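You operate a simulated robot arm through the tools that you are given. There is no shell and no other tool. Be economical: measure what you need, move in short steps, check, and stop when the job is done.

Carry out the task below with a simulated two-armed robot. There is one attempt and no reset: what you move stays moved.

## Task
Hold the black bag, pull the steel flask out and empty it down the sink.
Fine: leave the flask standing in the sink.

The check looks at the end state, three seconds after you hand in, the way a careful person would. Anything else that was tipped, shoved, dropped, spilled or broken makes it a failure.

## Robot
Two 7-joint arms with two-finger parallel grippers on one trunk, on a base that drives. Base frame: it is fixed to the floor where the robot stands at the start and does not move with it; the origin is under the middle of the robot, x ahead of it, y to its left, z up. Lengths are in mm, angles in rad, forces in N, time in s.
The left shoulder is at the start at [70, 134, 1226], the right one opposite. With the tool pointing down near the work surface each hand reaches from about 100 to 640 mm from the robot's upright axis, wherever it stands, measured 20 degrees to its own side. Places, roughly: counter beside the burners [600, 100, 900]; bottom of the sink [600, 600, 700]. Payload 1.57 kg a hand.
Tool frame (each hand has its own): the origin (TCP) lies between the finger pads and is the grasp point; the fingertips stand 30 mm ahead of it; z points along the fingers, y is the line along which they close. The gripper opens to 80 mm. The fingers are 17 mm wide and 12 mm thick; the gripper's body (40 by 82 mm) begins 80 mm behind the TCP.
Orientation is told as [roll, pitch, yaw] about the base's x, y, z axes, in that order, counted from this pose: with the fingers straight down and closing along the base's y, the tool's x points along the base's -x, its y along +y and its z along -z.

## Interface
- The arms move only by the tool play_rows. It takes "left_motion", "right_motion" or both (then of equal length, played together; a hand with none holds still); each is a list of rows, each an object of numbers (a shift or turn left out is 0, a gripper value left out holds the last): "rx", "ry", "rz": the turn, a rotation vector about the tool's x, y, z in rad; "x", "y", "z": the shift along the tool's x, y, z in mm; "claw": the opening in per cent of the stroke, from 0 (shut) to 100 (fully open). In form: [{"rx": .., "ry": .., "rz": .., "x": .., "y": .., "z": .., "claw": ..}, ...]. A call has 1 to 10 rows; each row shifts and turns the commanded pose from where the row before left it, along the tool's axes as they then stand. Rows are played at 5 a second. More than 50 mm and 0.15 rad between two rows, or a gripper value outside its range, and nothing of the call is played. A pose out of reach is approached as far as the arm can. The call stops where the force on the tool passes 40 N (or 10 N more than at its start, if that is more) or the arm is blocked; 0.2 s more then pass. The fingers move at their own pace (about 153 mm/s each) and stop on an object; they squeeze with about 43 N. The grip force told is the motor's: it shows also when the fingers shut on nothing. Time passes only in rows, and 0.2 s behind the last, so rows that do not move let the fingers close. It gives the time, the measured TCP pose, the force on the tool (base axes), the opening and the grip force at its end, in the units of the frame above (readings bear some noise).
- Cameras (640 x 400 px; columns grow to the right, rows downward): "scene" is now at [112.7, 52.6, 1440.6]; the picture's right is [0.64, -0.77, -0.00], its down [-0.54, -0.45, -0.71] and it looks along [0.55, 0.46, -0.70] (base axes); focal length 232 px, centre (320, 200). "left" rides on the left gripper at [72, 7, -122] in its tool frame; the picture's right is [-0.09, 1.00, 0.00], its down [-0.84, -0.08, -0.54] and it looks along [-0.54, -0.05, 0.84] (tool axes); focal length 238 px, centre (320, 200). "right" rides on the right gripper at [72, -7, -122] in its tool frame; the picture's right is [0.09, 1.00, 0.00], its down [-0.84, 0.08, -0.54] and it looks along [-0.54, 0.05, 0.84] (tool axes); focal length 238 px, centre (320, 200).
- camera(camera): a new picture of that camera. No time passes.
- raise_lower(by): slides the trunk up (or, below 0, down) by that many mm; the arms and the scene camera ride with it, the base frame stays. It gives what a move gives, with no picture.
- steer(legs): drives the robot by 1 to 6 legs, each [ahead, left, turn to the left] in mm, mm and rad, along the robot's own axes; the way and the turn of a leg run together, so that a leg with both is an arc; at most 1500 mm and 3.142 rad a leg. The arms and the cameras ride along, it lands a little off, and it stops where it bumps. It gives what a move gives.
- turn_head(pan, tilt): turns the head with the scene camera to pan (to the left, within 1.501 rad either way) and tilt (down, from -0.506 to 1.204), counted from straight ahead of the robot. It gives what a move gives.
- pixel_to_xyz(camera, pixels): for up to 12 pixels [column, row] of the newest picture of that camera ("zoom" is the newest enlarged one), the place [x, y, z] in the base frame of the surface seen there, good to about 2 mm. No time passes.
- inspect(camera, box): a new picture of the part [left, top, right, bottom] of that camera's present view, enlarged. No time passes.
- job_done(): hands the job in; it is judged then, once.

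Go step by step. Measure first, check grasps and placings, and put right what went wrong. The budget is 80 turns and 78 pictures, counting those below and the enlarged ones. Unless the task says otherwise, let go and move clear before handing in.

The tools are called by a JSON object that holds its "op" and its "data". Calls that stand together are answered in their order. play_rows: Moves the arms, as the interface text tells. Its arguments: {"type":"object","properties":{"left_motion":{"type":"array","items":{"type":"object","properties":{"rx":{"type":"number"},"ry":{"type":"number"},"rz":{"type":"number"},"x":{"type":"number"},"y":{"type":"number"},"z":{"type":"number"},"claw":{"type":"number"}}}},"right_motion":{"type":"array","items":{"type":"object","properties":{"rx":{"type":"number"},"ry":{"type":"number"},"rz":{"type":"number"},"x":{"type":"number"},"y":{"type":"number"},"z":{"type":"number"},"claw":{"type":"number"}}}}},"required":[]} The other tools are called the same way: raise_lower (by) slides the trunk up or down; steer (legs) drives the base; turn_head (pan, tilt) turns the head that bears the scene camera; camera (camera) takes a picture; pixel_to_xyz (camera, pixels) gives the place of the surface under pixels of a picture; inspect (camera, box) takes an enlarged picture of a part of a camera's view; job_done () hands the job in.

At the start:

```text
t: 0.0
left_tool_pos: [342.7, 443.3, 1238.3]
left_orientation: [0.0, 0.001, -0.001]
left_force: [-0.3, 0.3, 0.5]
left_finger_gap: 80.2
left_grip_force: 0.1
right_tool_pos: [448.1, 35.5, 1186.2]
right_orientation: [0.0, 0.0, 0.001]
right_force: [-0.3, -0.7, 0.4]
right_finger_gap: 79.8
right_grip_force: 0.0
trunk travel left (down, up): [-800.0, 140.0]
robot x, y, heading: [4.8, 4.0, -0.0]
head pan, tilt: [0.698, 0.775]
```

scene: 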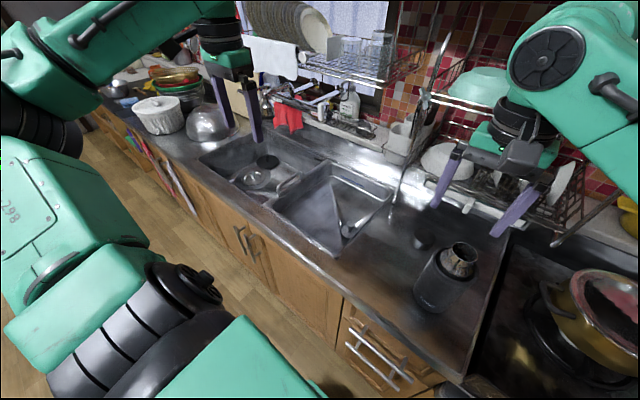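
right: 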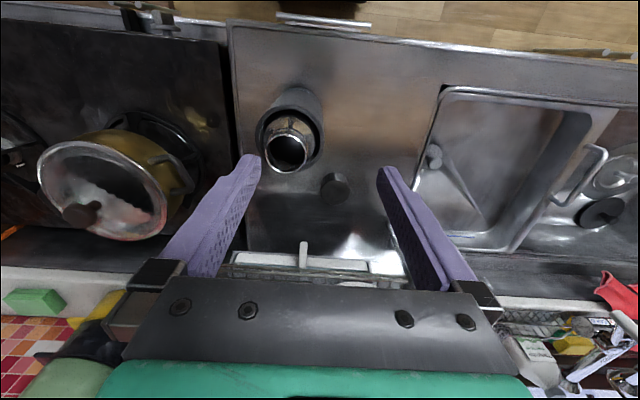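
left: 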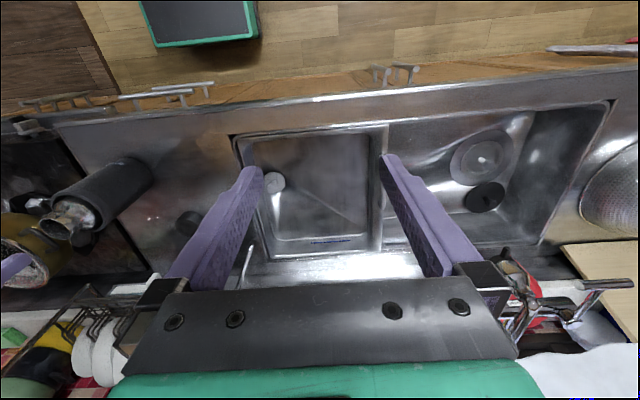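

The flask stands in a black sleeve around scene pixel (450,270), with an open steel mouth at (460,258). I'll zoom in to measure it.

{"op": "inspect", "data": {"camera": "scene", "box": [390, 210, 510, 330]}}

{"op": "inspect", "data": {"camera": "right", "box": [230, 60, 390, 220]}}

{"op": "pixel_to_xyz", "data": {"camera": "scene", "pixels": [[446, 252], [475, 254], [460, 245], [458, 266], [440, 262], [478, 275], [432, 305], [415, 290], [340, 190], [340, 215], [300, 200], [422, 240]]}}

```text
3.33 times, centred on (450, 270) of scene
```

zoom: 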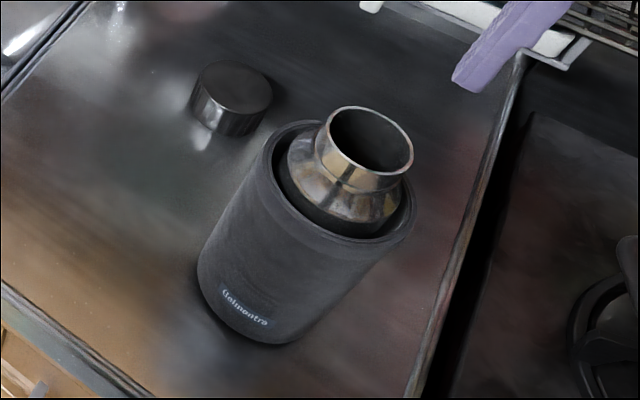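

```text
2.50 times, centred on (310, 140) of right
```

zoom: 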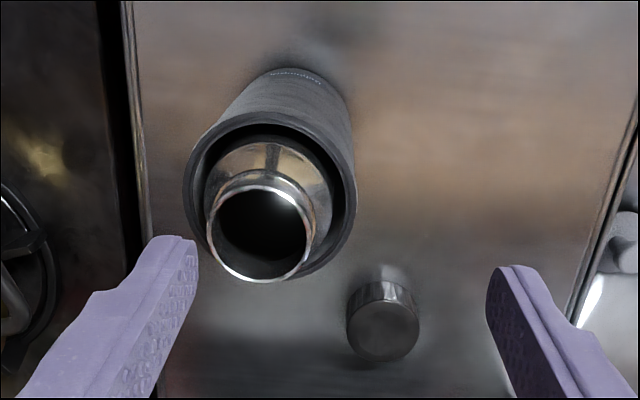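

```text
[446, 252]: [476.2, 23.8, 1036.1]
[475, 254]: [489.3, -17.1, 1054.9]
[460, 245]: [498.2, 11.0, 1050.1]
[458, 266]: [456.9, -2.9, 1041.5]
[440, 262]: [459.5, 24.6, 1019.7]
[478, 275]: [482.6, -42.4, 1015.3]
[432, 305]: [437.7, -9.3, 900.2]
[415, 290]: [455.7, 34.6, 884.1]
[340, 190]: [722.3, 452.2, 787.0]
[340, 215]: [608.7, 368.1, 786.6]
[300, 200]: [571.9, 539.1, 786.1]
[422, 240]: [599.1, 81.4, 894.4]
```

The flask's mouth is near z=1055 and the bag rim near z=1017. I'll measure the diameters and the sinks from the right and left views.

{"op": "pixel_to_xyz", "data": {"camera": "right", "pixels": [[284, 134], [283, 171], [264, 153], [305, 152], [257, 125], [322, 125], [290, 106], [300, 165], [262, 120], [318, 120], [285, 150], [288, 125]]}}

{"op": "pixel_to_xyz", "data": {"camera": "left", "pixels": [[300, 200], [300, 150], [274, 182], [360, 200], [480, 155], [420, 150], [240, 140], [380, 130], [255, 235], [375, 245], [190, 220], [560, 170]]}}

{"op": "pixel_to_xyz", "data": {"camera": "zoom", "pixels": [[272, 115], [188, 180], [354, 180], [272, 190], [212, 232], [310, 228], [260, 279], [262, 187], [208, 180], [330, 185], [265, 150], [320, 265]]}}

```text
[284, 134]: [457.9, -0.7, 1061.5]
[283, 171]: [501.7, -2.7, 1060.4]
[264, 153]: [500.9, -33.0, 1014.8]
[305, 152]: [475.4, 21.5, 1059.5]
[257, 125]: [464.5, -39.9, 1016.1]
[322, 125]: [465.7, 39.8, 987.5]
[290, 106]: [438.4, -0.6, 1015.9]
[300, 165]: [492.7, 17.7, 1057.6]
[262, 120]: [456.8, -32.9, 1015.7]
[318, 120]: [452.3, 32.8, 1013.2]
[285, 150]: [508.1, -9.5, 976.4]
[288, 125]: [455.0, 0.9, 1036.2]
```

```text
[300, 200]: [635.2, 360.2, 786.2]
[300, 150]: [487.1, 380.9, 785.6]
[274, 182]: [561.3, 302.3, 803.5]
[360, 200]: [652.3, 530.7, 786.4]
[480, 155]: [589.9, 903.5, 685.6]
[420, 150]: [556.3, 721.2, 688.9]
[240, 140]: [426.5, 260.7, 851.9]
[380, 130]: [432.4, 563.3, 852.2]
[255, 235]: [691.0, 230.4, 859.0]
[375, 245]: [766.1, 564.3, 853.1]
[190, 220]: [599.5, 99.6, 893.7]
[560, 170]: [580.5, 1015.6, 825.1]
```

```text
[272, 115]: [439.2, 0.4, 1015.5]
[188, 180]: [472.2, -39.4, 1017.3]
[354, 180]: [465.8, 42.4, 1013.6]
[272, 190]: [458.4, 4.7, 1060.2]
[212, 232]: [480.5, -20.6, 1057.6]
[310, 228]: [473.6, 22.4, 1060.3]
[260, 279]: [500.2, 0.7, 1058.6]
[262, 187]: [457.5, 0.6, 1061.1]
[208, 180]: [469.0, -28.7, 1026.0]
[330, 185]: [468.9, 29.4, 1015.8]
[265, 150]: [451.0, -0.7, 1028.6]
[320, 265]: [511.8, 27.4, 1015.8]
```

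The bag is about 82–84 mm across, which is tight for an 80 mm gripper. I'll look for a tab or handle on its far side.

{"op": "inspect", "data": {"camera": "left", "box": [10, 130, 210, 290]}}

{"op": "turn_head", "data": {"pan": 0.2, "tilt": 0.8}}

{"op": "camera", "data": {"camera": "scene"}}

```text
2.50 times, centred on (110, 210) of left
```

zoom: 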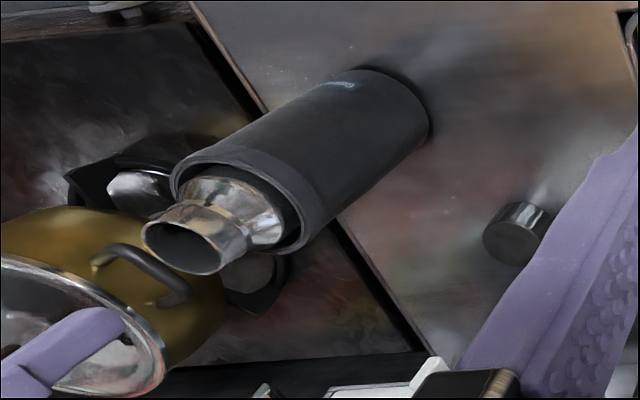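

```text
t: 0.9
left_tool_pos: [342.2, 442.9, 1236.5]
left_orientation: [0.001, 0.0, 0.0]
left_force: [0.4, -0.2, 0.0]
left_finger_gap: 79.9
left_grip_force: 0.1
right_tool_pos: [446.6, 34.9, 1186.0]
right_orientation: [-0.001, 0.0, 0.0]
right_force: [0.5, 0.3, -0.5]
right_finger_gap: 79.9
right_grip_force: 0.1
trunk travel left (down, up): [-800.0, 140.0]
robot x, y, heading: [-1.2, -0.8, -0.0]
head pan, tilt: [0.201, 0.799]
```

```text
71 pictures are left
```

scene: 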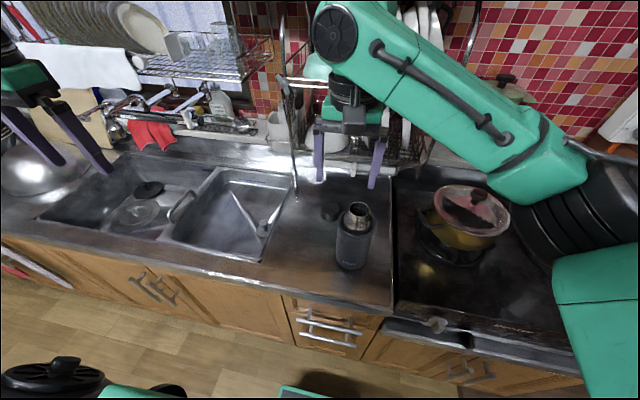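

No handle shows. I'll measure the bag's width accurately at several heights.

{"op": "inspect", "data": {"camera": "scene", "box": [310, 190, 400, 280]}}

```text
4.44 times, centred on (355, 235) of scene
```

zoom: 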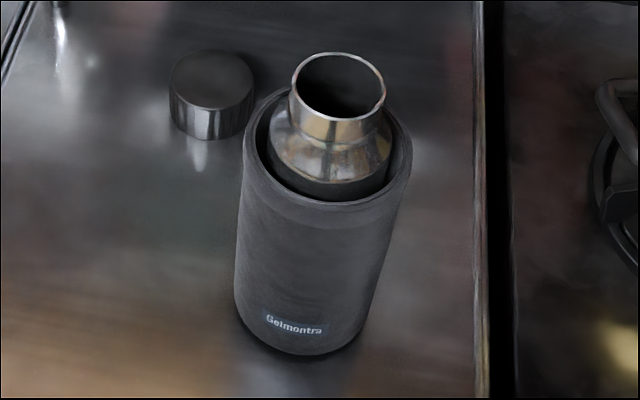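

{"op": "pixel_to_xyz", "data": {"camera": "zoom", "pixels": [[246, 140], [408, 160], [240, 200], [398, 210], [238, 270], [375, 290], [237, 310], [365, 320], [320, 222], [310, 280], [300, 345], [318, 212]]}}

{"op": "pixel_to_xyz", "data": {"camera": "zoom", "pixels": [[257, 140], [262, 150], [400, 160], [392, 160], [320, 196], [320, 204], [272, 130], [388, 140], [250, 110], [262, 100], [404, 130], [320, 188]]}}

```text
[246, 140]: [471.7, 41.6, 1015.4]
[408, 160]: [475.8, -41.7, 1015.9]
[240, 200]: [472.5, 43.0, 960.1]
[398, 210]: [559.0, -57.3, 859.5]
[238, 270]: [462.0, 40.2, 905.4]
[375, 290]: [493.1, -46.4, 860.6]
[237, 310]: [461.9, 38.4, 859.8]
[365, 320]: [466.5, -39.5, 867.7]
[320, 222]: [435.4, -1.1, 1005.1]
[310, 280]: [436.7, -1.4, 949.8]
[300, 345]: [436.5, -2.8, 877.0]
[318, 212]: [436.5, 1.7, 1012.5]
```

```text
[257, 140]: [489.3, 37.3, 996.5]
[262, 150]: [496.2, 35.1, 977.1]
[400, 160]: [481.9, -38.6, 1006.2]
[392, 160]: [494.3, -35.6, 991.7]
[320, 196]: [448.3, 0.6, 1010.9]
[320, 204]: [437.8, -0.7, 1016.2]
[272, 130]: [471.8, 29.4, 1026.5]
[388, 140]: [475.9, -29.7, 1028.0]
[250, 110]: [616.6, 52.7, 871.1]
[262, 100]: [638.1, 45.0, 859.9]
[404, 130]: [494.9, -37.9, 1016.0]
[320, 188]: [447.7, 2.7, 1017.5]
```

The bag is about 86 mm across and 156 mm high, and the flask inside is about 65 mm, so a gripper can't span the bag. I plan to take the neck from the side with the left hand and test how loosely the flask sits, first moving the right hand away and turning the left hand.

{"op": "play_rows", "data": {"right_motion": [{"y": -40, "z": -10}, {"y": -40}, {"y": -40}, {"y": -40}, {"y": -40}, {"y": -20}], "left_motion": [{"x": -10, "y": -40, "z": 10}, {"x": -10, "y": -40, "z": 15}, {"x": -10, "y": -40, "z": 15}, {"x": -10, "y": -40, "z": 15}, {"x": -10, "y": -40, "z": 15}, {"x": 0, "y": -20, "z": 10}]}}

{"op": "play_rows", "data": {"left_motion": [{"ry": -0.14}, {"ry": -0.14}, {"ry": -0.14}, {"ry": -0.14}, {"ry": -0.14}, {"ry": -0.14}, {"ry": -0.14}, {"ry": -0.14}, {"ry": -0.14}]}}

{"op": "camera", "data": {"camera": "scene"}}

```text
t: 2.3
left_tool_pos: [392.3, 222.4, 1155.8]
left_orientation: [0.001, -0.001, -0.002]
left_force: [-0.3, -0.2, -0.2]
left_finger_gap: 79.9
left_grip_force: 0.1
right_tool_pos: [447.5, -185.3, 1195.4]
right_orientation: [0.0, 0.0, 0.002]
right_force: [0.2, 0.3, 1.0]
right_finger_gap: 80.1
right_grip_force: 0.0
trunk travel left (down, up): [-800.0, 140.0]
robot x, y, heading: [-1.3, -0.9, 0.001]
head pan, tilt: [0.201, 0.799]
```

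```text
t: 4.3
left_tool_pos: [483.7, 247.3, 1217.0]
left_orientation: [0.003, -1.063, 0.012]
left_force: [-0.3, 0.3, 0.4]
left_finger_gap: 80.1
left_grip_force: 0.0
left hand out of reach, approached as far as the arm can: row 4, 5, 6, 7, 8, 9
right_tool_pos: [447.0, -184.4, 1195.6]
right_orientation: [-0.002, 0.0, -0.001]
right_force: [-0.7, -0.1, 0.0]
right_finger_gap: 80.0
right_grip_force: 0.0
trunk travel left (down, up): [-800.0, 140.0]
robot x, y, heading: [-0.8, -0.3, 0.001]
head pan, tilt: [0.201, 0.799]
```

```text
69 pictures are left
```

scene: 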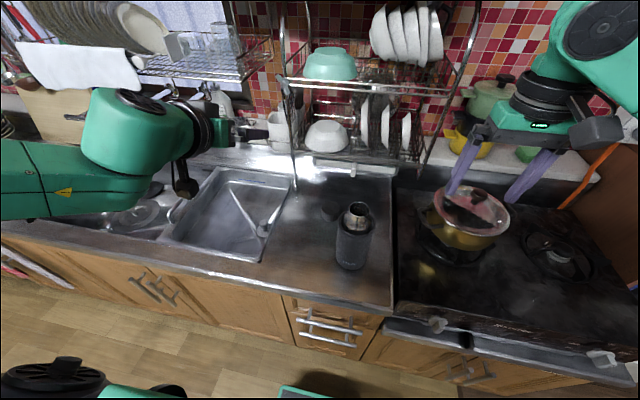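

The hand can't fold that close to the shoulder: the wrist pitch stopped at -1.06. I'll back the robot off 200 mm for room.

{"op": "steer", "data": {"legs": [[-200, 0, 0]]}}

{"op": "play_rows", "data": {"left_motion": [{"ry": -0.1}, {"ry": -0.1}]}}

```text
t: 5.9
left_tool_pos: [285.8, 247.2, 1216.1]
left_orientation: [0.007, -1.061, 0.005]
left_force: [1.3, 0.6, -0.5]
left_finger_gap: 80.1
left_grip_force: 0.1
right_tool_pos: [249.2, -185.3, 1193.9]
right_orientation: [0.0, 0.004, 0.001]
right_force: [-0.1, 0.3, 0.8]
right_finger_gap: 80.0
right_grip_force: 0.2
trunk travel left (down, up): [-800.0, 140.0]
robot x, y, heading: [-200.5, 1.4, -0.0]
head pan, tilt: [0.201, 0.799]
```

```text
t: 6.5
left_tool_pos: [285.8, 247.9, 1215.8]
left_orientation: [0.009, -1.264, 0.005]
left_force: [0.1, 0.1, 0.1]
left_finger_gap: 80.0
left_grip_force: 0.1
right_tool_pos: [248.2, -185.2, 1195.5]
right_orientation: [0.001, 0.001, 0.0]
right_force: [0.2, 0.4, -0.4]
right_finger_gap: 79.9
right_grip_force: 0.0
trunk travel left (down, up): [-800.0, 140.0]
robot x, y, heading: [-204.0, 2.8, 0.002]
head pan, tilt: [0.201, 0.799]
```

There's room now. Moving to a pre-grasp 110 mm short of the neck, level with y=0.

{"op": "play_rows", "data": {"left_motion": [{"y": -35.4, "z": 17.9, "x": 14.3}, {"y": -35.4, "z": 17.9, "x": 14.3}, {"y": -35.4, "z": 17.9, "x": 14.3}, {"y": -35.4, "z": 17.9, "x": 14.3}, {"y": -35.4, "z": 17.9, "x": 14.3}, {"y": -35.4, "z": 17.9, "x": 14.3}, {"y": -35.4, "z": 17.9, "x": 14.3}, {}]}}

{"op": "camera", "data": {"camera": "left"}}

{"op": "camera", "data": {"camera": "scene"}}

```text
t: 8.3
left_tool_pos: [352.3, 61.9, 1117.0]
left_orientation: [0.014, -1.263, -0.003]
left_force: [0.9, -0.1, 0.0]
left_finger_gap: 80.0
left_grip_force: 0.1
left hand out of reach, approached as far as the arm can: row 6, 7
right_tool_pos: [247.4, -187.0, 1196.7]
right_orientation: [0.001, 0.002, -0.001]
right_force: [-0.3, 0.4, -0.8]
right_finger_gap: 80.1
right_grip_force: 0.0
trunk travel left (down, up): [-800.0, 140.0]
robot x, y, heading: [-198.3, -3.0, -0.006]
head pan, tilt: [0.201, 0.799]
```

```text
68 pictures are left
```

left: 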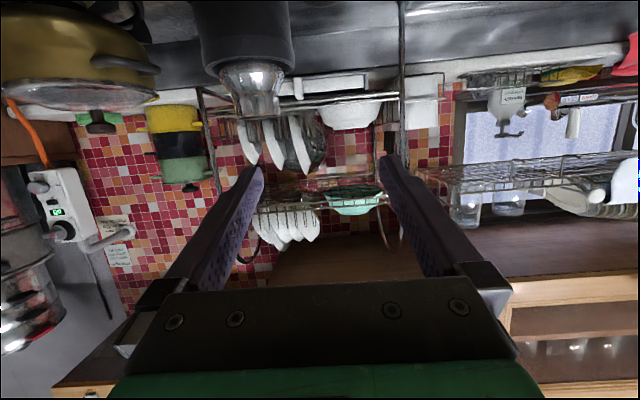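

```text
67 pictures are left
```

scene: 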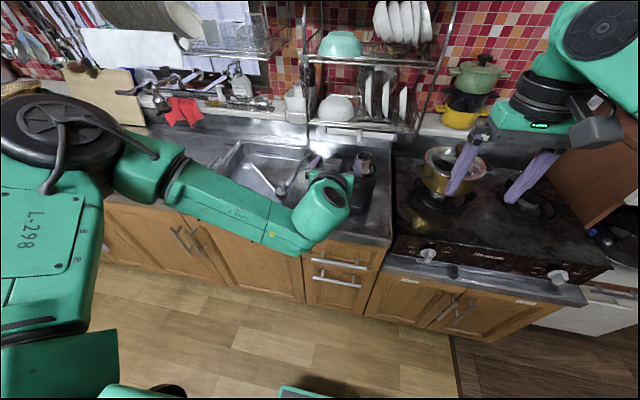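

The flask shows at (250,85) in the left view, off to the side, and the arm is at its inward limit. I'll drive the base right 110 mm, which centres the hand more comfortably.

{"op": "steer", "data": {"legs": [[0, -110, 0]]}}

```text
t: 9.5
left_tool_pos: [352.5, -44.3, 1117.1]
left_orientation: [0.006, -1.263, 0.007]
left_force: [0.4, -0.2, -0.1]
left_finger_gap: 80.2
left_grip_force: 0.1
right_tool_pos: [246.4, -292.2, 1196.4]
right_orientation: [-0.002, 0.001, 0.002]
right_force: [-0.6, 0.0, -0.8]
right_finger_gap: 80.0
right_grip_force: 0.1
trunk travel left (down, up): [-800.0, 140.0]
robot x, y, heading: [-199.2, -111.1, 0.0]
head pan, tilt: [0.201, 0.799]
```

Now lining up on the flask axis.

{"op": "play_rows", "data": {"left_motion": [{"y": 22, "z": 16, "x": 12.8}, {"y": 22, "z": 16, "x": 12.8}, {}]}}

{"op": "camera", "data": {"camera": "left"}}

{"op": "pixel_to_xyz", "data": {"camera": "left", "pixels": [[320, 120], [320, 105], [300, 110], [340, 110]]}}

```text
t: 10.3
left_tool_pos: [375.1, -4.2, 1084.8]
left_orientation: [0.017, -1.262, -0.005]
left_force: [-0.7, 0.4, -0.3]
left_finger_gap: 80.0
left_grip_force: 0.1
right_tool_pos: [246.5, -296.6, 1196.2]
right_orientation: [0.002, 0.0, 0.002]
right_force: [-0.2, -1.2, 0.0]
right_finger_gap: 80.0
right_grip_force: 0.1
trunk travel left (down, up): [-800.0, 140.0]
robot x, y, heading: [-203.1, -108.9, 0.002]
head pan, tilt: [0.201, 0.799]
```

```text
66 pictures are left
```

left: 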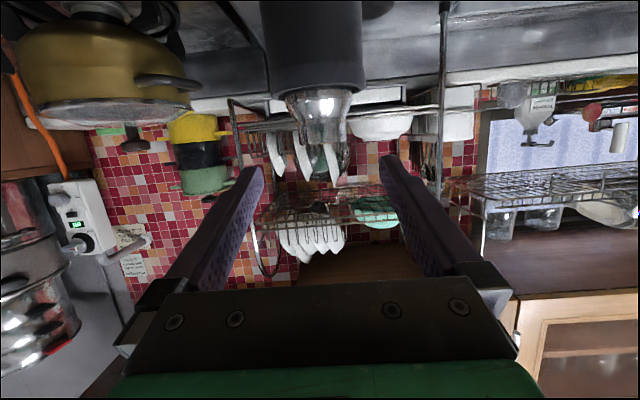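

```text
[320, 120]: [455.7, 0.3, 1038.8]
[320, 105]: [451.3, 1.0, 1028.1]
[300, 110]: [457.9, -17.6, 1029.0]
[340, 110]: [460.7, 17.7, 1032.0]
```

The neck is centred at about (320,125) between the fingers. Advancing 108 mm and closing.

{"op": "play_rows", "data": {"left_motion": [{"y": 4, "z": 36}, {"z": 36}, {"z": 36}, {}]}}

{"op": "inspect", "data": {"camera": "left", "box": [200, 40, 440, 280]}}

```text
t: 11.3
left_tool_pos: [449.6, 32.7, 1078.1]
left_orientation: [0.011, -1.262, -0.001]
left_force: [-0.3, -0.9, 0.1]
left_finger_gap: 79.8
left_grip_force: 0.0
left hand out of reach, approached as far as the arm can: row 2, 3
right_tool_pos: [246.3, -294.3, 1194.8]
right_orientation: [-0.001, 0.001, 0.001]
right_force: [0.3, -0.5, 0.4]
right_finger_gap: 80.1
right_grip_force: 0.1
trunk travel left (down, up): [-800.0, 140.0]
robot x, y, heading: [-202.4, -111.6, 0.001]
head pan, tilt: [0.201, 0.799]
```

```text
1.67 times, centred on (320, 160) of left
```

zoom: 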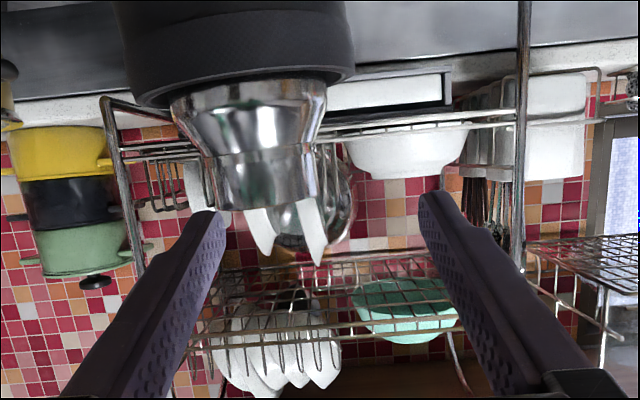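

The arm ran out of reach and drifted left and up, with no contact. I'll retract straight back, then drive forward for reach.

{"op": "play_rows", "data": {"left_motion": [{"z": -35}, {"z": -35}, {}]}}

{"op": "steer", "data": {"legs": [[70, 0, 0]]}}

```text
t: 12.1
left_tool_pos: [382.5, 32.1, 1098.0]
left_orientation: [0.015, -1.264, 0.0]
left_force: [-0.5, 1.0, -0.1]
left_finger_gap: 79.6
left_grip_force: 0.0
right_tool_pos: [247.9, -294.0, 1194.8]
right_orientation: [0.001, 0.001, 0.001]
right_force: [-0.2, -0.7, 0.7]
right_finger_gap: 80.0
right_grip_force: 0.1
trunk travel left (down, up): [-800.0, 140.0]
robot x, y, heading: [-201.6, -108.1, 0.001]
head pan, tilt: [0.201, 0.799]
```

```text
t: 13.1
left_tool_pos: [446.5, 32.0, 1102.4]
left_orientation: [0.011, -1.269, 0.001]
left_force: [-0.3, -0.2, 0.1]
left_finger_gap: 80.1
left_grip_force: 0.1
right_tool_pos: [310.6, -294.6, 1197.8]
right_orientation: [0.001, -0.006, -0.001]
right_force: [-0.9, -1.1, -0.6]
right_finger_gap: 79.9
right_grip_force: 0.0
trunk travel left (down, up): [-800.0, 140.0]
robot x, y, heading: [-129.8, -108.5, 0.003]
head pan, tilt: [0.201, 0.799]
```

Back off and line up again.

{"op": "play_rows", "data": {"left_motion": [{"z": -36}, {"x": 20, "y": -16}, {"x": 20, "y": -16}, {}]}}

```text
t: 14.1
left_tool_pos: [406.6, 1.7, 1070.2]
left_orientation: [0.011, -1.265, -0.001]
left_force: [-0.3, 0.0, -0.1]
left_finger_gap: 80.0
left_grip_force: 0.1
right_tool_pos: [314.8, -293.0, 1196.6]
right_orientation: [0.0, 0.0, 0.001]
right_force: [0.2, 0.7, -0.6]
right_finger_gap: 79.8
right_grip_force: 0.1
trunk travel left (down, up): [-800.0, 140.0]
robot x, y, heading: [-132.2, -108.2, 0.0]
head pan, tilt: [0.201, 0.799]
```

{"op": "play_rows", "data": {"left_motion": [{"z": 25, "x": -1, "y": -1}, {"z": 25, "x": -1}, {"z": 25, "x": -1}, {}]}}

{"op": "inspect", "data": {"camera": "left", "box": [200, 40, 440, 280]}}

```text
t: 15.1
left_tool_pos: [472.7, 11.5, 1059.6]
left_orientation: [0.012, -1.262, -0.002]
left_force: [1.2, -0.1, 0.2]
left_finger_gap: 80.0
left_grip_force: 0.0
left hand out of reach, approached as far as the arm can: row 2, 3
right_tool_pos: [317.2, -294.4, 1195.7]
right_orientation: [0.001, 0.0, 0.0]
right_force: [0.1, -0.1, 0.1]
right_finger_gap: 79.8
right_grip_force: 0.1
trunk travel left (down, up): [-800.0, 140.0]
robot x, y, heading: [-133.5, -108.2, 0.003]
head pan, tilt: [0.201, 0.799]
```

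```text
1.67 times, centred on (320, 160) of left
```

zoom: 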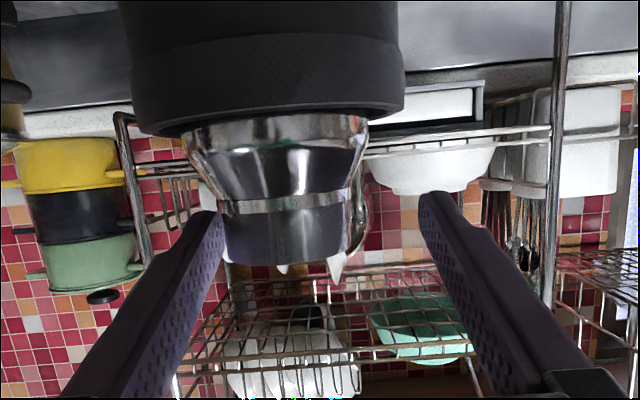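

The limit looks like the wrist, since the shoulder is well above the hand. I'll retract, raise the hand and lower the trunk 150 mm so the arm lies flatter.

{"op": "play_rows", "data": {"left_motion": [{"z": -40}, {"z": -40}, {"x": -45}, {"x": -45}, {"x": -45}, {}]}}

{"op": "raise_lower", "data": {"by": -150}}

```text
t: 16.5
left_tool_pos: [438.9, 12.1, 1216.4]
left_orientation: [0.013, -1.263, -0.001]
left_force: [-0.5, -1.1, 0.1]
left_finger_gap: 80.0
left_grip_force: 0.0
right_tool_pos: [317.4, -293.6, 1195.3]
right_orientation: [0.0, -0.001, 0.001]
right_force: [0.0, 0.3, 1.0]
right_finger_gap: 80.1
right_grip_force: 0.1
trunk travel left (down, up): [-800.0, 140.0]
robot x, y, heading: [-133.7, -110.2, -0.003]
head pan, tilt: [0.201, 0.799]
```

```text
t: 18.3
left_tool_pos: [439.0, 11.5, 1066.8]
left_orientation: [0.013, -1.264, -0.003]
left_force: [-1.1, 0.0, 1.1]
left_finger_gap: 79.9
left_grip_force: 0.1
right_tool_pos: [317.8, -293.2, 1046.3]
right_orientation: [0.0, -0.001, 0.001]
right_force: [0.2, -0.7, -0.7]
right_finger_gap: 80.0
right_grip_force: 0.2
trunk travel left (down, up): [-650.0, 290.0]
robot x, y, heading: [-133.5, -106.6, -0.0]
head pan, tilt: [0.201, 0.799]
```

Trunk is lower and the hand is just in front of the neck. Correcting y, then advancing.

{"op": "play_rows", "data": {"left_motion": [{"y": -11.5, "x": 4}, {"z": 22}, {"z": 22}, {}]}}

{"op": "inspect", "data": {"camera": "left", "box": [200, 40, 440, 280]}}

```text
t: 19.3
left_tool_pos: [479.8, -0.1, 1048.7]
left_orientation: [0.013, -1.263, 0.0]
left_force: [-1.0, -0.3, 0.7]
left_finger_gap: 80.2
left_grip_force: 0.0
right_tool_pos: [316.6, -294.4, 1046.4]
right_orientation: [0.0, 0.0, -0.001]
right_force: [-0.7, 0.1, 0.1]
right_finger_gap: 80.1
right_grip_force: 0.1
trunk travel left (down, up): [-650.0, 290.0]
robot x, y, heading: [-131.0, -108.3, 0.0]
head pan, tilt: [0.201, 0.799]
```

```text
1.67 times, centred on (320, 160) of left
```

zoom: 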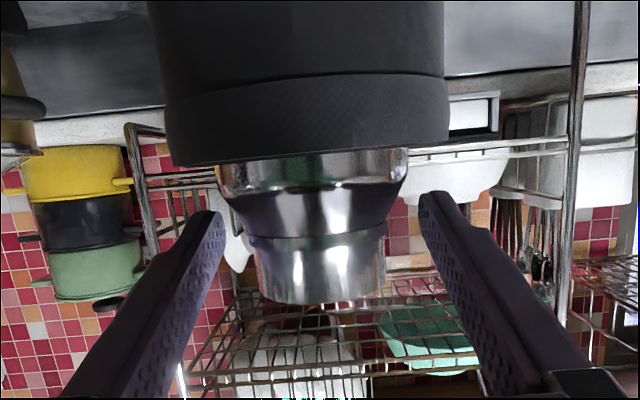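

Neck is centred between the fingers. Closing, then a small 12 mm lift as a test (lift is along -tool x mostly: base up = z -0.30, x -0.953).

{"op": "play_rows", "data": {"left_motion": [{"claw": 0}, {}, {}, {}]}}

{"op": "play_rows", "data": {"left_motion": [{"z": -1.2, "x": -3.8}, {"z": -1.2, "x": -3.8}, {"z": -1.2, "x": -3.8}, {}]}}

{"op": "inspect", "data": {"camera": "scene", "box": [310, 130, 430, 250]}}

{"op": "inspect", "data": {"camera": "left", "box": [200, 0, 440, 240]}}

```text
t: 20.3
left_tool_pos: [480.4, 1.0, 1049.2]
left_orientation: [0.013, -1.263, -0.002]
left_force: [0.1, 0.2, 0.1]
left_finger_gap: 45.6
left_grip_force: 43.4
right_tool_pos: [316.9, -294.8, 1046.3]
right_orientation: [-0.001, 0.0, -0.001]
right_force: [0.0, -0.4, 0.3]
right_finger_gap: 80.1
right_grip_force: 0.0
trunk travel left (down, up): [-650.0, 290.0]
robot x, y, heading: [-132.1, -108.1, -0.002]
head pan, tilt: [0.201, 0.799]
```

```text
t: 21.3
left_tool_pos: [479.9, 1.5, 1060.2]
left_orientation: [0.01, -1.263, 0.001]
left_force: [-0.3, -0.1, -4.7]
left_finger_gap: 45.4
left_grip_force: 43.3
right_tool_pos: [316.9, -294.5, 1045.6]
right_orientation: [0.001, 0.0, 0.001]
right_force: [-0.4, 0.0, 0.6]
right_finger_gap: 80.1
right_grip_force: 0.1
trunk travel left (down, up): [-650.0, 290.0]
robot x, y, heading: [-131.8, -106.8, 0.004]
head pan, tilt: [0.201, 0.799]
```

```text
3.33 times, centred on (370, 190) of scene
```

zoom: 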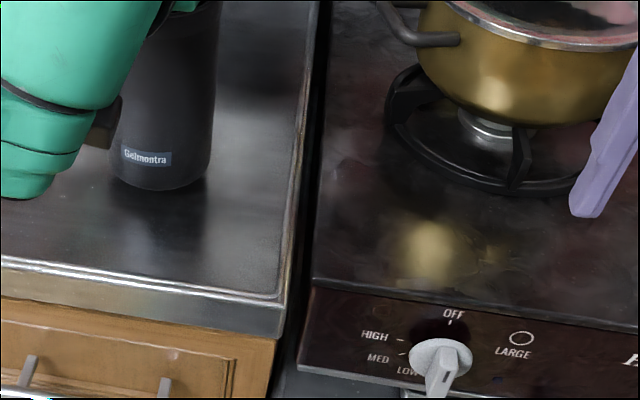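

```text
1.67 times, centred on (320, 120) of left
```

zoom: 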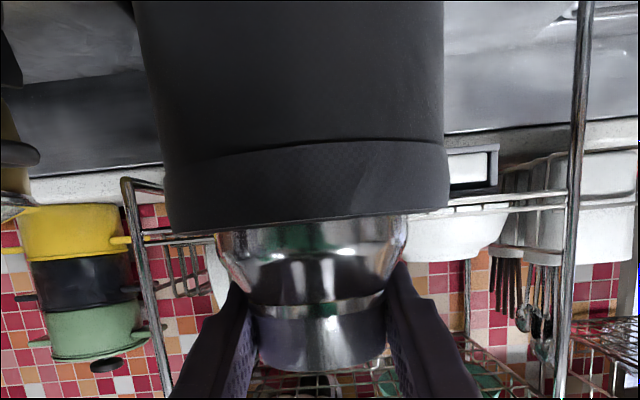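

The rim-to-neck spacing looks unchanged (about 80 px before and after), so the bag may be riding up. Measuring the rim height.

{"op": "pixel_to_xyz", "data": {"camera": "zoom", "pixels": [[310, 215], [310, 190], [310, 100], [310, 250], [310, 350]]}}

{"op": "inspect", "data": {"camera": "scene", "box": [320, 160, 370, 200]}}

```text
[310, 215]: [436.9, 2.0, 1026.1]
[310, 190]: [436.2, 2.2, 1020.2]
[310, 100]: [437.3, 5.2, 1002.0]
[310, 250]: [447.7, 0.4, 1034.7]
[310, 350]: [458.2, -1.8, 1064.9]
```

```text
10.00 times, centred on (345, 180) of scene
```

zoom: 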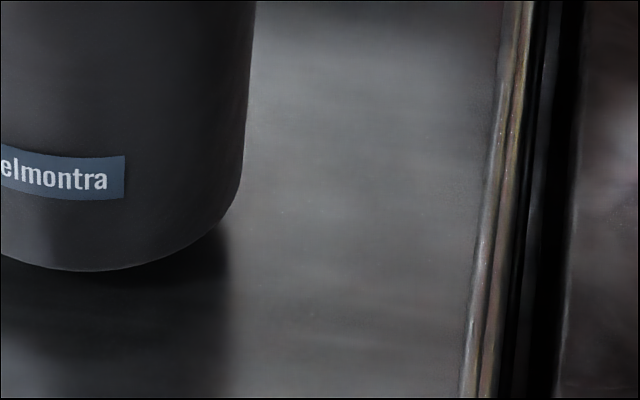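

The bag rose about 10 mm with the flask (rim now 1026), so the friction fit means it really must be held. I'll lower it again, and measure the pot to see whether the right hand can hold the rim down from the right side.

{"op": "play_rows", "data": {"left_motion": [{"z": 1.2, "x": 3.8}, {"z": 1.2, "x": 3.8}, {"z": 1.0, "x": 3.2}, {}]}}

{"op": "camera", "data": {"camera": "scene"}}

{"op": "pixel_to_xyz", "data": {"camera": "scene", "pixels": [[432, 175], [425, 160], [457, 150], [487, 160], [430, 190], [427, 130], [450, 195], [410, 180]]}}

```text
t: 22.3
left_tool_pos: [479.7, 1.1, 1049.9]
left_orientation: [0.013, -1.261, -0.001]
left_force: [-0.3, 0.2, -4.8]
left_finger_gap: 45.2
left_grip_force: 43.3
right_tool_pos: [316.5, -294.7, 1044.0]
right_orientation: [0.0, 0.0, -0.001]
right_force: [0.4, -0.6, 0.3]
right_finger_gap: 79.9
right_grip_force: 0.0
trunk travel left (down, up): [-650.0, 290.0]
robot x, y, heading: [-131.7, -111.4, 0.004]
head pan, tilt: [0.201, 0.799]
```

```text
59 pictures are left
```

scene: 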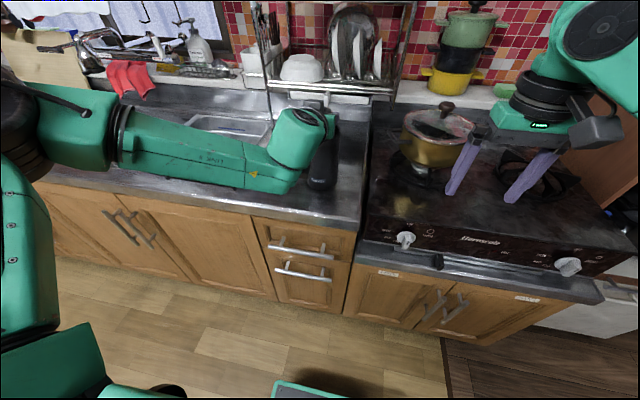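

```text
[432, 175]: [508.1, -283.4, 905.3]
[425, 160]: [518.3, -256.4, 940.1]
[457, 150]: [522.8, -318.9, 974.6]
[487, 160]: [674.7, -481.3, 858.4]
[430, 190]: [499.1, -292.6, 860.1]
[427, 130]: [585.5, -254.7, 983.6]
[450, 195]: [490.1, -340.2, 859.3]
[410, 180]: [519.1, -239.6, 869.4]
```

The pot starts at x>505 and y<-240, so a right hand coming in from the right-front at near-horizontal will clear it, with its two fingers lying on the rim either side of the flask. First I'll set the bag down fully, release, and regrip the neck 6 mm shallower to make room.

{"op": "play_rows", "data": {"left_motion": [{"z": 0.4, "x": 1.2}, {"z": 0.2, "x": 0.6}, {}]}}

{"op": "inspect", "data": {"camera": "scene", "box": [290, 150, 350, 200]}}

```text
t: 23.1
left_tool_pos: [479.9, 0.2, 1048.9]
left_orientation: [0.013, -1.266, -0.001]
left_force: [2.4, 0.0, 3.2]
left_finger_gap: 45.2
left_grip_force: 43.1
right_tool_pos: [316.3, -294.2, 1045.4]
right_orientation: [0.002, 0.0, 0.0]
right_force: [-0.6, -0.4, -0.9]
right_finger_gap: 79.9
right_grip_force: 0.1
trunk travel left (down, up): [-650.0, 290.0]
robot x, y, heading: [-130.5, -108.8, -0.0]
head pan, tilt: [0.201, 0.799]
```

```text
8.00 times, centred on (320, 175) of scene
```

zoom: 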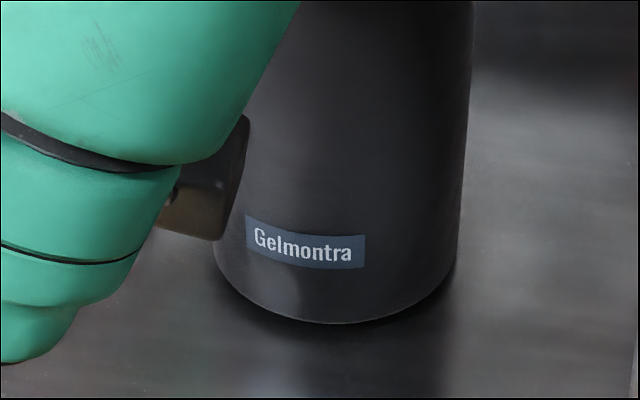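

The bag is down on the counter (contact force reversed). Releasing and regripping shallower; then turning the right hand (yaw, then pitch).

{"op": "play_rows", "data": {"left_motion": [{"claw": 100}, {}, {"z": -6, "x": -1}, {"claw": 0}, {}, {}, {}, {}, {}, {}], "right_motion": [{"rz": -0.137}, {"rz": -0.137}, {"rz": -0.137}, {"rz": -0.137}, {"rz": -0.137}, {"rz": -0.137}, {"rz": -0.137}, {"rz": -0.137}, {"rz": -0.137}, {"rz": -0.137}]}}

{"op": "play_rows", "data": {"right_motion": [{"ry": -0.15}, {"ry": -0.15}, {"ry": -0.15}, {"ry": -0.15}, {"ry": -0.15}, {"ry": -0.15}, {"ry": -0.15}, {"ry": -0.15}, {"ry": -0.15}, {"ry": -0.15}]}}

{"op": "camera", "data": {"camera": "scene"}}

```text
t: 25.3
left_tool_pos: [473.2, 1.0, 1051.4]
left_orientation: [0.012, -1.264, 0.0]
left_force: [-0.4, -1.4, 0.9]
left_finger_gap: 45.2
left_grip_force: 42.8
right_tool_pos: [315.1, -294.3, 1046.5]
right_orientation: [-0.001, 0.0, 1.374]
right_force: [-0.7, -0.7, -0.1]
right_finger_gap: 80.3
right_grip_force: 0.0
trunk travel left (down, up): [-650.0, 290.0]
robot x, y, heading: [-132.0, -112.2, -0.0]
head pan, tilt: [0.201, 0.799]
```

```text
t: 27.5
left_tool_pos: [473.3, -1.8, 1051.6]
left_orientation: [0.011, -1.263, 0.0]
left_force: [0.8, -1.3, 2.9]
left_finger_gap: 45.2
left_grip_force: 42.8
right_tool_pos: [315.3, -295.5, 1045.5]
right_orientation: [-0.016, -1.503, 1.389]
right_force: [-0.5, 0.0, 0.3]
right_finger_gap: 80.0
right_grip_force: 0.1
trunk travel left (down, up): [-650.0, 290.0]
robot x, y, heading: [-132.5, -113.0, -0.0]
head pan, tilt: [0.201, 0.799]
```

```text
57 pictures are left
```

scene: 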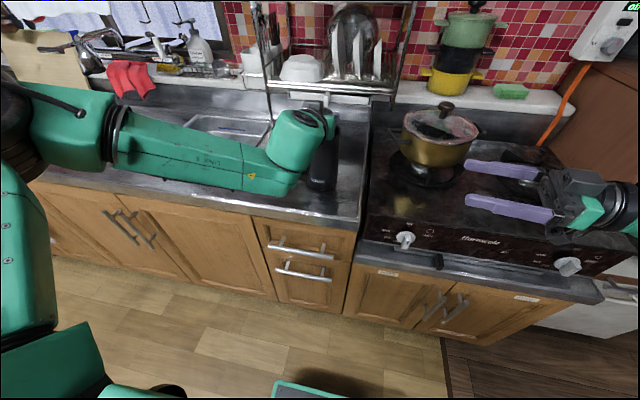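

Right hand is horizontal and pointing toward the bag. Moving it to 120 mm short of the bag centre, opening set to 74 mm.

{"op": "play_rows", "data": {"right_motion": [{"y": -21.7, "z": 33, "claw": 93}, {"y": -21.7, "z": 33}, {"y": -21.7, "z": 33}, {"y": -21.7, "z": 33}, {"y": -21.7, "z": 33}, {"z": 35}, {}]}}

{"op": "camera", "data": {"camera": "right"}}

{"op": "camera", "data": {"camera": "scene"}}

```text
t: 29.1
left_tool_pos: [473.3, -0.7, 1051.7]
left_orientation: [0.015, -1.264, -0.004]
left_force: [-0.9, -1.3, 2.7]
left_finger_gap: 44.9
left_grip_force: 42.6
right_tool_pos: [462.5, -120.4, 1032.1]
right_orientation: [-0.014, -1.5, 1.384]
right_force: [0.0, -0.1, -0.4]
right_finger_gap: 74.4
right_grip_force: 0.1
trunk travel left (down, up): [-650.0, 290.0]
robot x, y, heading: [-131.0, -108.2, 0.004]
head pan, tilt: [0.201, 0.799]
```

```text
56 pictures are left
```

right: 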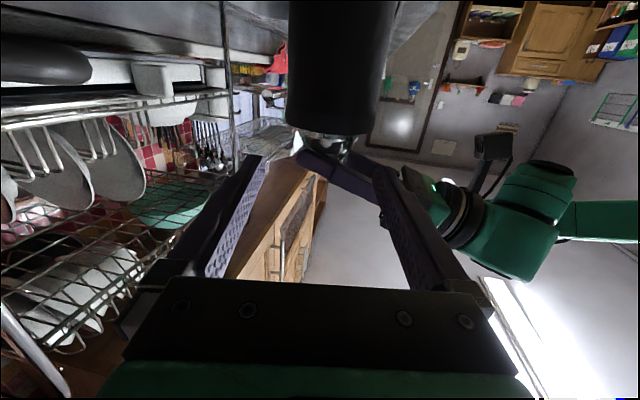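

```text
55 pictures are left
```

scene: 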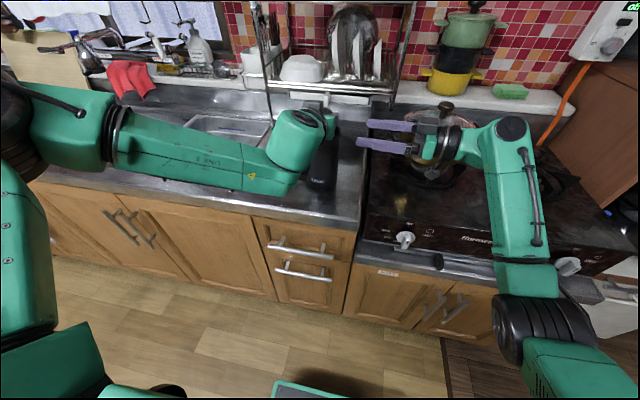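

The bag (columns 288–398) and rim are in the right hand's view. Measuring the rim from here before sliding in.

{"op": "inspect", "data": {"camera": "right", "box": [240, 60, 440, 220]}}

{"op": "pixel_to_xyz", "data": {"camera": "right", "pixels": [[292, 100], [390, 100], [340, 125], [340, 132], [300, 120], [380, 128], [288, 60], [395, 60], [340, 100], [338, 145]]}}

```text
2.50 times, centred on (340, 140) of right
```

zoom: 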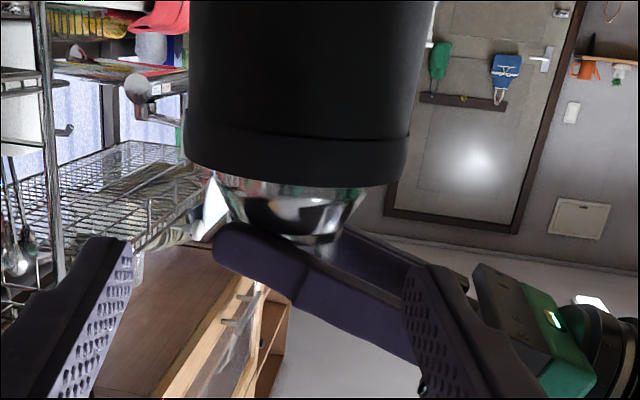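

```text
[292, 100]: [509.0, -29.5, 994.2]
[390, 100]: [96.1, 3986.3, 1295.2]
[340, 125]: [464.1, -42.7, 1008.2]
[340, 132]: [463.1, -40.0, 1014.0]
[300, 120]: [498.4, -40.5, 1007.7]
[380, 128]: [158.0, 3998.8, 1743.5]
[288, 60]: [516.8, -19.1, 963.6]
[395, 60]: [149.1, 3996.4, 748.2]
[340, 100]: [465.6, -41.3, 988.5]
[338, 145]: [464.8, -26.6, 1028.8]
```

The bag axis comes out near (479,-1), with the rim at 1016. Sliding the right fingers in level about 6 mm above the rim, beneath the left fingers.

{"op": "play_rows", "data": {"right_motion": [{"y": 6}, {"z": 20, "x": -1.4}, {"z": 20, "x": -1.4}, {"z": 20, "x": -1.4}, {}]}}

{"op": "inspect", "data": {"camera": "right", "box": [200, 60, 460, 260]}}

```text
t: 30.3
left_tool_pos: [471.9, -0.8, 1052.1]
left_orientation: [0.014, -1.264, -0.003]
left_force: [0.2, 0.0, 1.7]
left_finger_gap: 45.0
left_grip_force: 42.6
right_tool_pos: [468.3, -61.0, 1031.6]
right_orientation: [-0.009, -1.501, 1.381]
right_force: [-0.4, 0.6, 0.9]
right_finger_gap: 74.7
right_grip_force: 0.1
trunk travel left (down, up): [-650.0, 290.0]
robot x, y, heading: [-129.9, -107.8, 0.001]
head pan, tilt: [0.201, 0.799]
```

```text
2.00 times, centred on (330, 160) of right
```

zoom: 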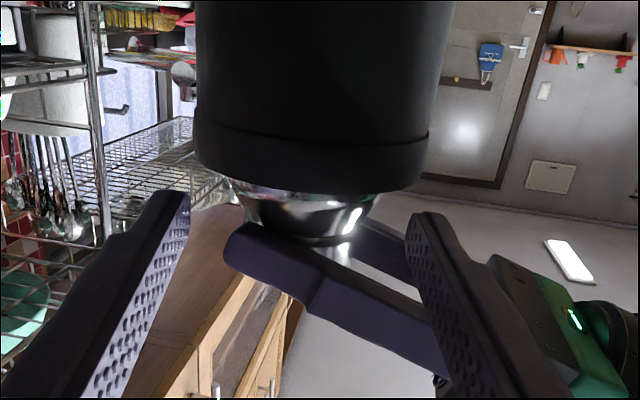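

Clear on both sides; sliding the last 60 mm.

{"op": "play_rows", "data": {"right_motion": [{"z": 20, "x": -1.4}, {"z": 20, "x": -1.4}, {"z": 20.5, "x": -1.4, "y": 0.8}, {}]}}

{"op": "camera", "data": {"camera": "right"}}

{"op": "inspect", "data": {"camera": "scene", "box": [280, 80, 400, 180]}}

```text
t: 31.3
left_tool_pos: [471.3, -1.1, 1052.5]
left_orientation: [0.013, -1.264, -0.003]
left_force: [-0.3, -1.0, 2.7]
left_finger_gap: 45.1
left_grip_force: 43.1
right_tool_pos: [479.6, -0.8, 1030.3]
right_orientation: [-0.017, -1.5, 1.384]
right_force: [-0.1, -0.4, -0.5]
right_finger_gap: 74.4
right_grip_force: 0.1
trunk travel left (down, up): [-650.0, 290.0]
robot x, y, heading: [-129.7, -113.7, -0.002]
head pan, tilt: [0.201, 0.799]
```

```text
52 pictures are left
```

right: 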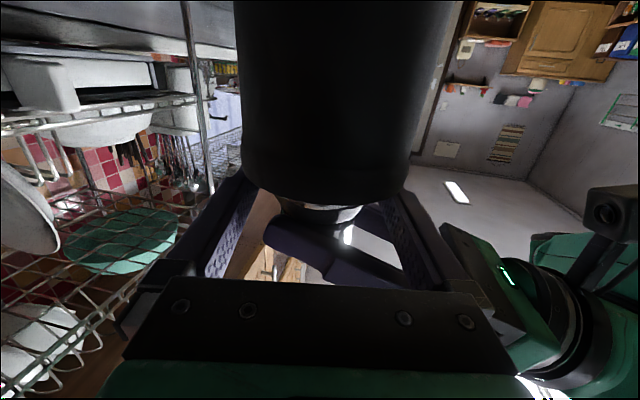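

```text
4.00 times, centred on (340, 130) of scene
```

zoom: 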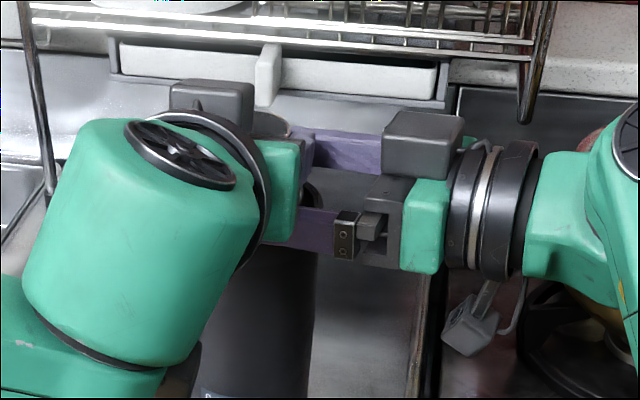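

Both right fingers straddle the neck above the rim. Pressing down in small steps until contact.

{"op": "play_rows", "data": {"right_motion": [{"x": 2}, {"x": 2}, {"x": 1.5}, {}]}}

```text
t: 32.3
left_tool_pos: [471.5, 0.6, 1051.4]
left_orientation: [0.013, -1.263, -0.001]
left_force: [1.1, -1.0, 3.2]
left_finger_gap: 45.0
left_grip_force: 43.1
right_tool_pos: [478.6, -1.2, 1024.6]
right_orientation: [-0.008, -1.499, 1.381]
right_force: [0.4, -0.2, 0.0]
right_finger_gap: 74.3
right_grip_force: 0.0
trunk travel left (down, up): [-650.0, 290.0]
robot x, y, heading: [-133.9, -110.0, -0.001]
head pan, tilt: [0.201, 0.799]
```

{"op": "play_rows", "data": {"right_motion": [{"x": 1}, {"x": 1}, {"x": 1}, {}]}}

```text
t: 33.3
left_tool_pos: [472.3, 0.5, 1051.9]
left_orientation: [0.012, -1.263, 0.0]
left_force: [2.4, -2.3, -0.1]
left_finger_gap: 45.1
left_grip_force: 43.6
right_tool_pos: [479.3, -1.1, 1023.0]
right_orientation: [-0.029, -1.501, 1.399]
right_force: [0.5, 1.7, 10.8]
right_finger_gap: 74.5
right_grip_force: 0.1
trunk travel left (down, up): [-650.0, 290.0]
robot x, y, heading: [-129.4, -109.9, -0.001]
head pan, tilt: [0.201, 0.799]
```

Contact at 1023 with 10.8 N. Pressing a touch more, then lifting the left hand 12 mm.

{"op": "play_rows", "data": {"right_motion": [{"x": 1}, {"x": 0.5}, {}]}}

{"op": "play_rows", "data": {"left_motion": [{"z": -1.2, "x": -3.8}, {"z": -1.2, "x": -3.8}, {"z": -1.2, "x": -3.8}, {}]}}

{"op": "inspect", "data": {"camera": "left", "box": [200, 0, 440, 240]}}

```text
t: 34.1
left_tool_pos: [470.8, 1.3, 1052.4]
left_orientation: [0.012, -1.264, -0.004]
left_force: [5.7, -1.8, -2.9]
left_finger_gap: 45.1
left_grip_force: 42.9
right_tool_pos: [478.7, -1.0, 1024.3]
right_orientation: [-0.051, -1.506, 1.42]
right_force: [0.2, 4.7, 24.2]
right_finger_gap: 74.4
right_grip_force: 0.0
trunk travel left (down, up): [-650.0, 290.0]
robot x, y, heading: [-130.5, -111.2, 0.001]
head pan, tilt: [0.201, 0.799]
```

```text
t: 35.1
left_tool_pos: [471.5, -0.6, 1065.0]
left_orientation: [0.012, -1.264, 0.001]
left_force: [0.1, 0.0, -3.5]
left_finger_gap: 45.1
left_grip_force: 42.9
right_tool_pos: [477.5, -0.9, 1023.5]
right_orientation: [-0.069, -1.503, 1.442]
right_force: [4.0, 3.5, 25.6]
right_finger_gap: 74.3
right_grip_force: 0.1
trunk travel left (down, up): [-650.0, 290.0]
robot x, y, heading: [-131.1, -111.6, 0.0]
head pan, tilt: [0.201, 0.799]
```

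```text
1.67 times, centred on (320, 120) of left
```

zoom: 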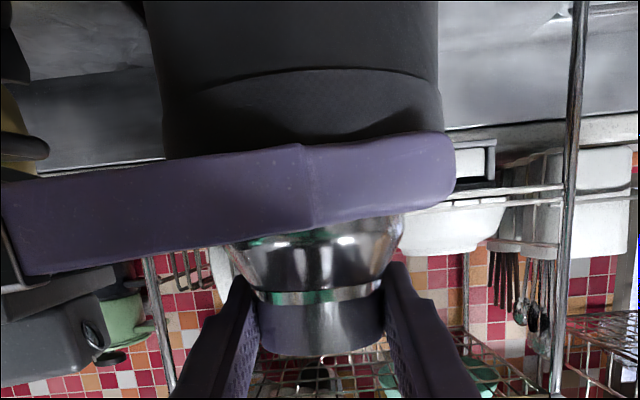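

The flask rose 12.6 mm while the right hand stayed at 1023, so the bag is held. Continuing the pull.

{"op": "play_rows", "data": {"left_motion": [{"z": -2.4, "x": -7.6}, {"z": -2.4, "x": -7.6}, {"z": -2.4, "x": -7.6}, {"z": -2.4, "x": -7.6}, {"z": -2.4, "x": -7.6}, {}]}}

{"op": "inspect", "data": {"camera": "left", "box": [200, 0, 440, 240]}}

```text
t: 36.5
left_tool_pos: [470.7, -0.3, 1103.5]
left_orientation: [0.013, -1.266, -0.005]
left_force: [-0.2, 0.2, -3.3]
left_finger_gap: 45.3
left_grip_force: 43.1
right_tool_pos: [476.2, -1.6, 1023.8]
right_orientation: [-0.065, -1.502, 1.436]
right_force: [2.9, 2.0, 25.1]
right_finger_gap: 74.8
right_grip_force: 0.1
trunk travel left (down, up): [-650.0, 290.0]
robot x, y, heading: [-132.1, -111.7, -0.004]
head pan, tilt: [0.201, 0.799]
```

```text
1.67 times, centred on (320, 120) of left
```

zoom: 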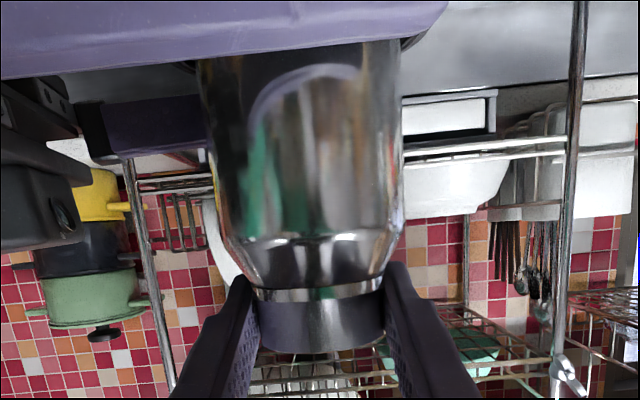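

Flask is sliding free. Lifting another 140 mm to clear the bag.

{"op": "play_rows", "data": {"left_motion": [{"z": -4.5, "x": -14.3}, {"z": -4.5, "x": -14.3}, {"z": -4.5, "x": -14.3}, {"z": -4.5, "x": -14.3}, {"z": -4.5, "x": -14.3}, {"z": -4.5, "x": -14.3}, {"z": -4.5, "x": -14.3}, {"z": -4.5, "x": -14.3}, {}]}}

{"op": "camera", "data": {"camera": "left"}}

{"op": "camera", "data": {"camera": "scene"}}

```text
t: 38.5
left_tool_pos: [470.7, 1.3, 1223.6]
left_orientation: [0.013, -1.264, -0.001]
left_force: [0.3, 0.1, -3.9]
left_finger_gap: 44.9
left_grip_force: 43.2
right_tool_pos: [475.8, -1.7, 1024.2]
right_orientation: [-0.066, -1.504, 1.435]
right_force: [2.6, 2.2, 24.7]
right_finger_gap: 74.4
right_grip_force: 0.1
trunk travel left (down, up): [-650.0, 290.0]
robot x, y, heading: [-131.2, -109.3, -0.0]
head pan, tilt: [0.201, 0.799]
```

```text
48 pictures are left
```

left: 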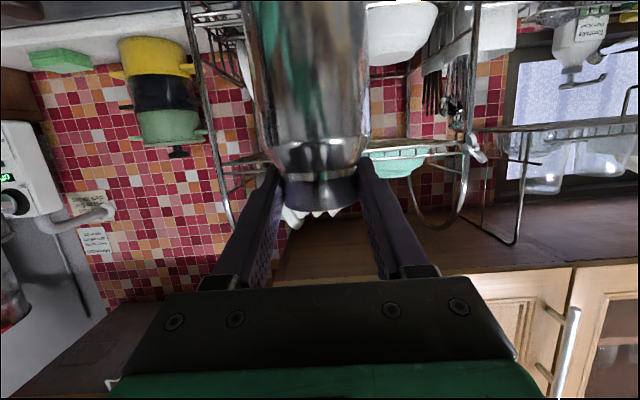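

```text
47 pictures are left
```

scene: 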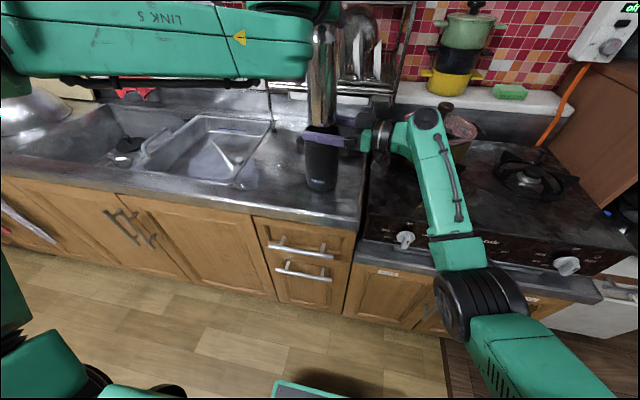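

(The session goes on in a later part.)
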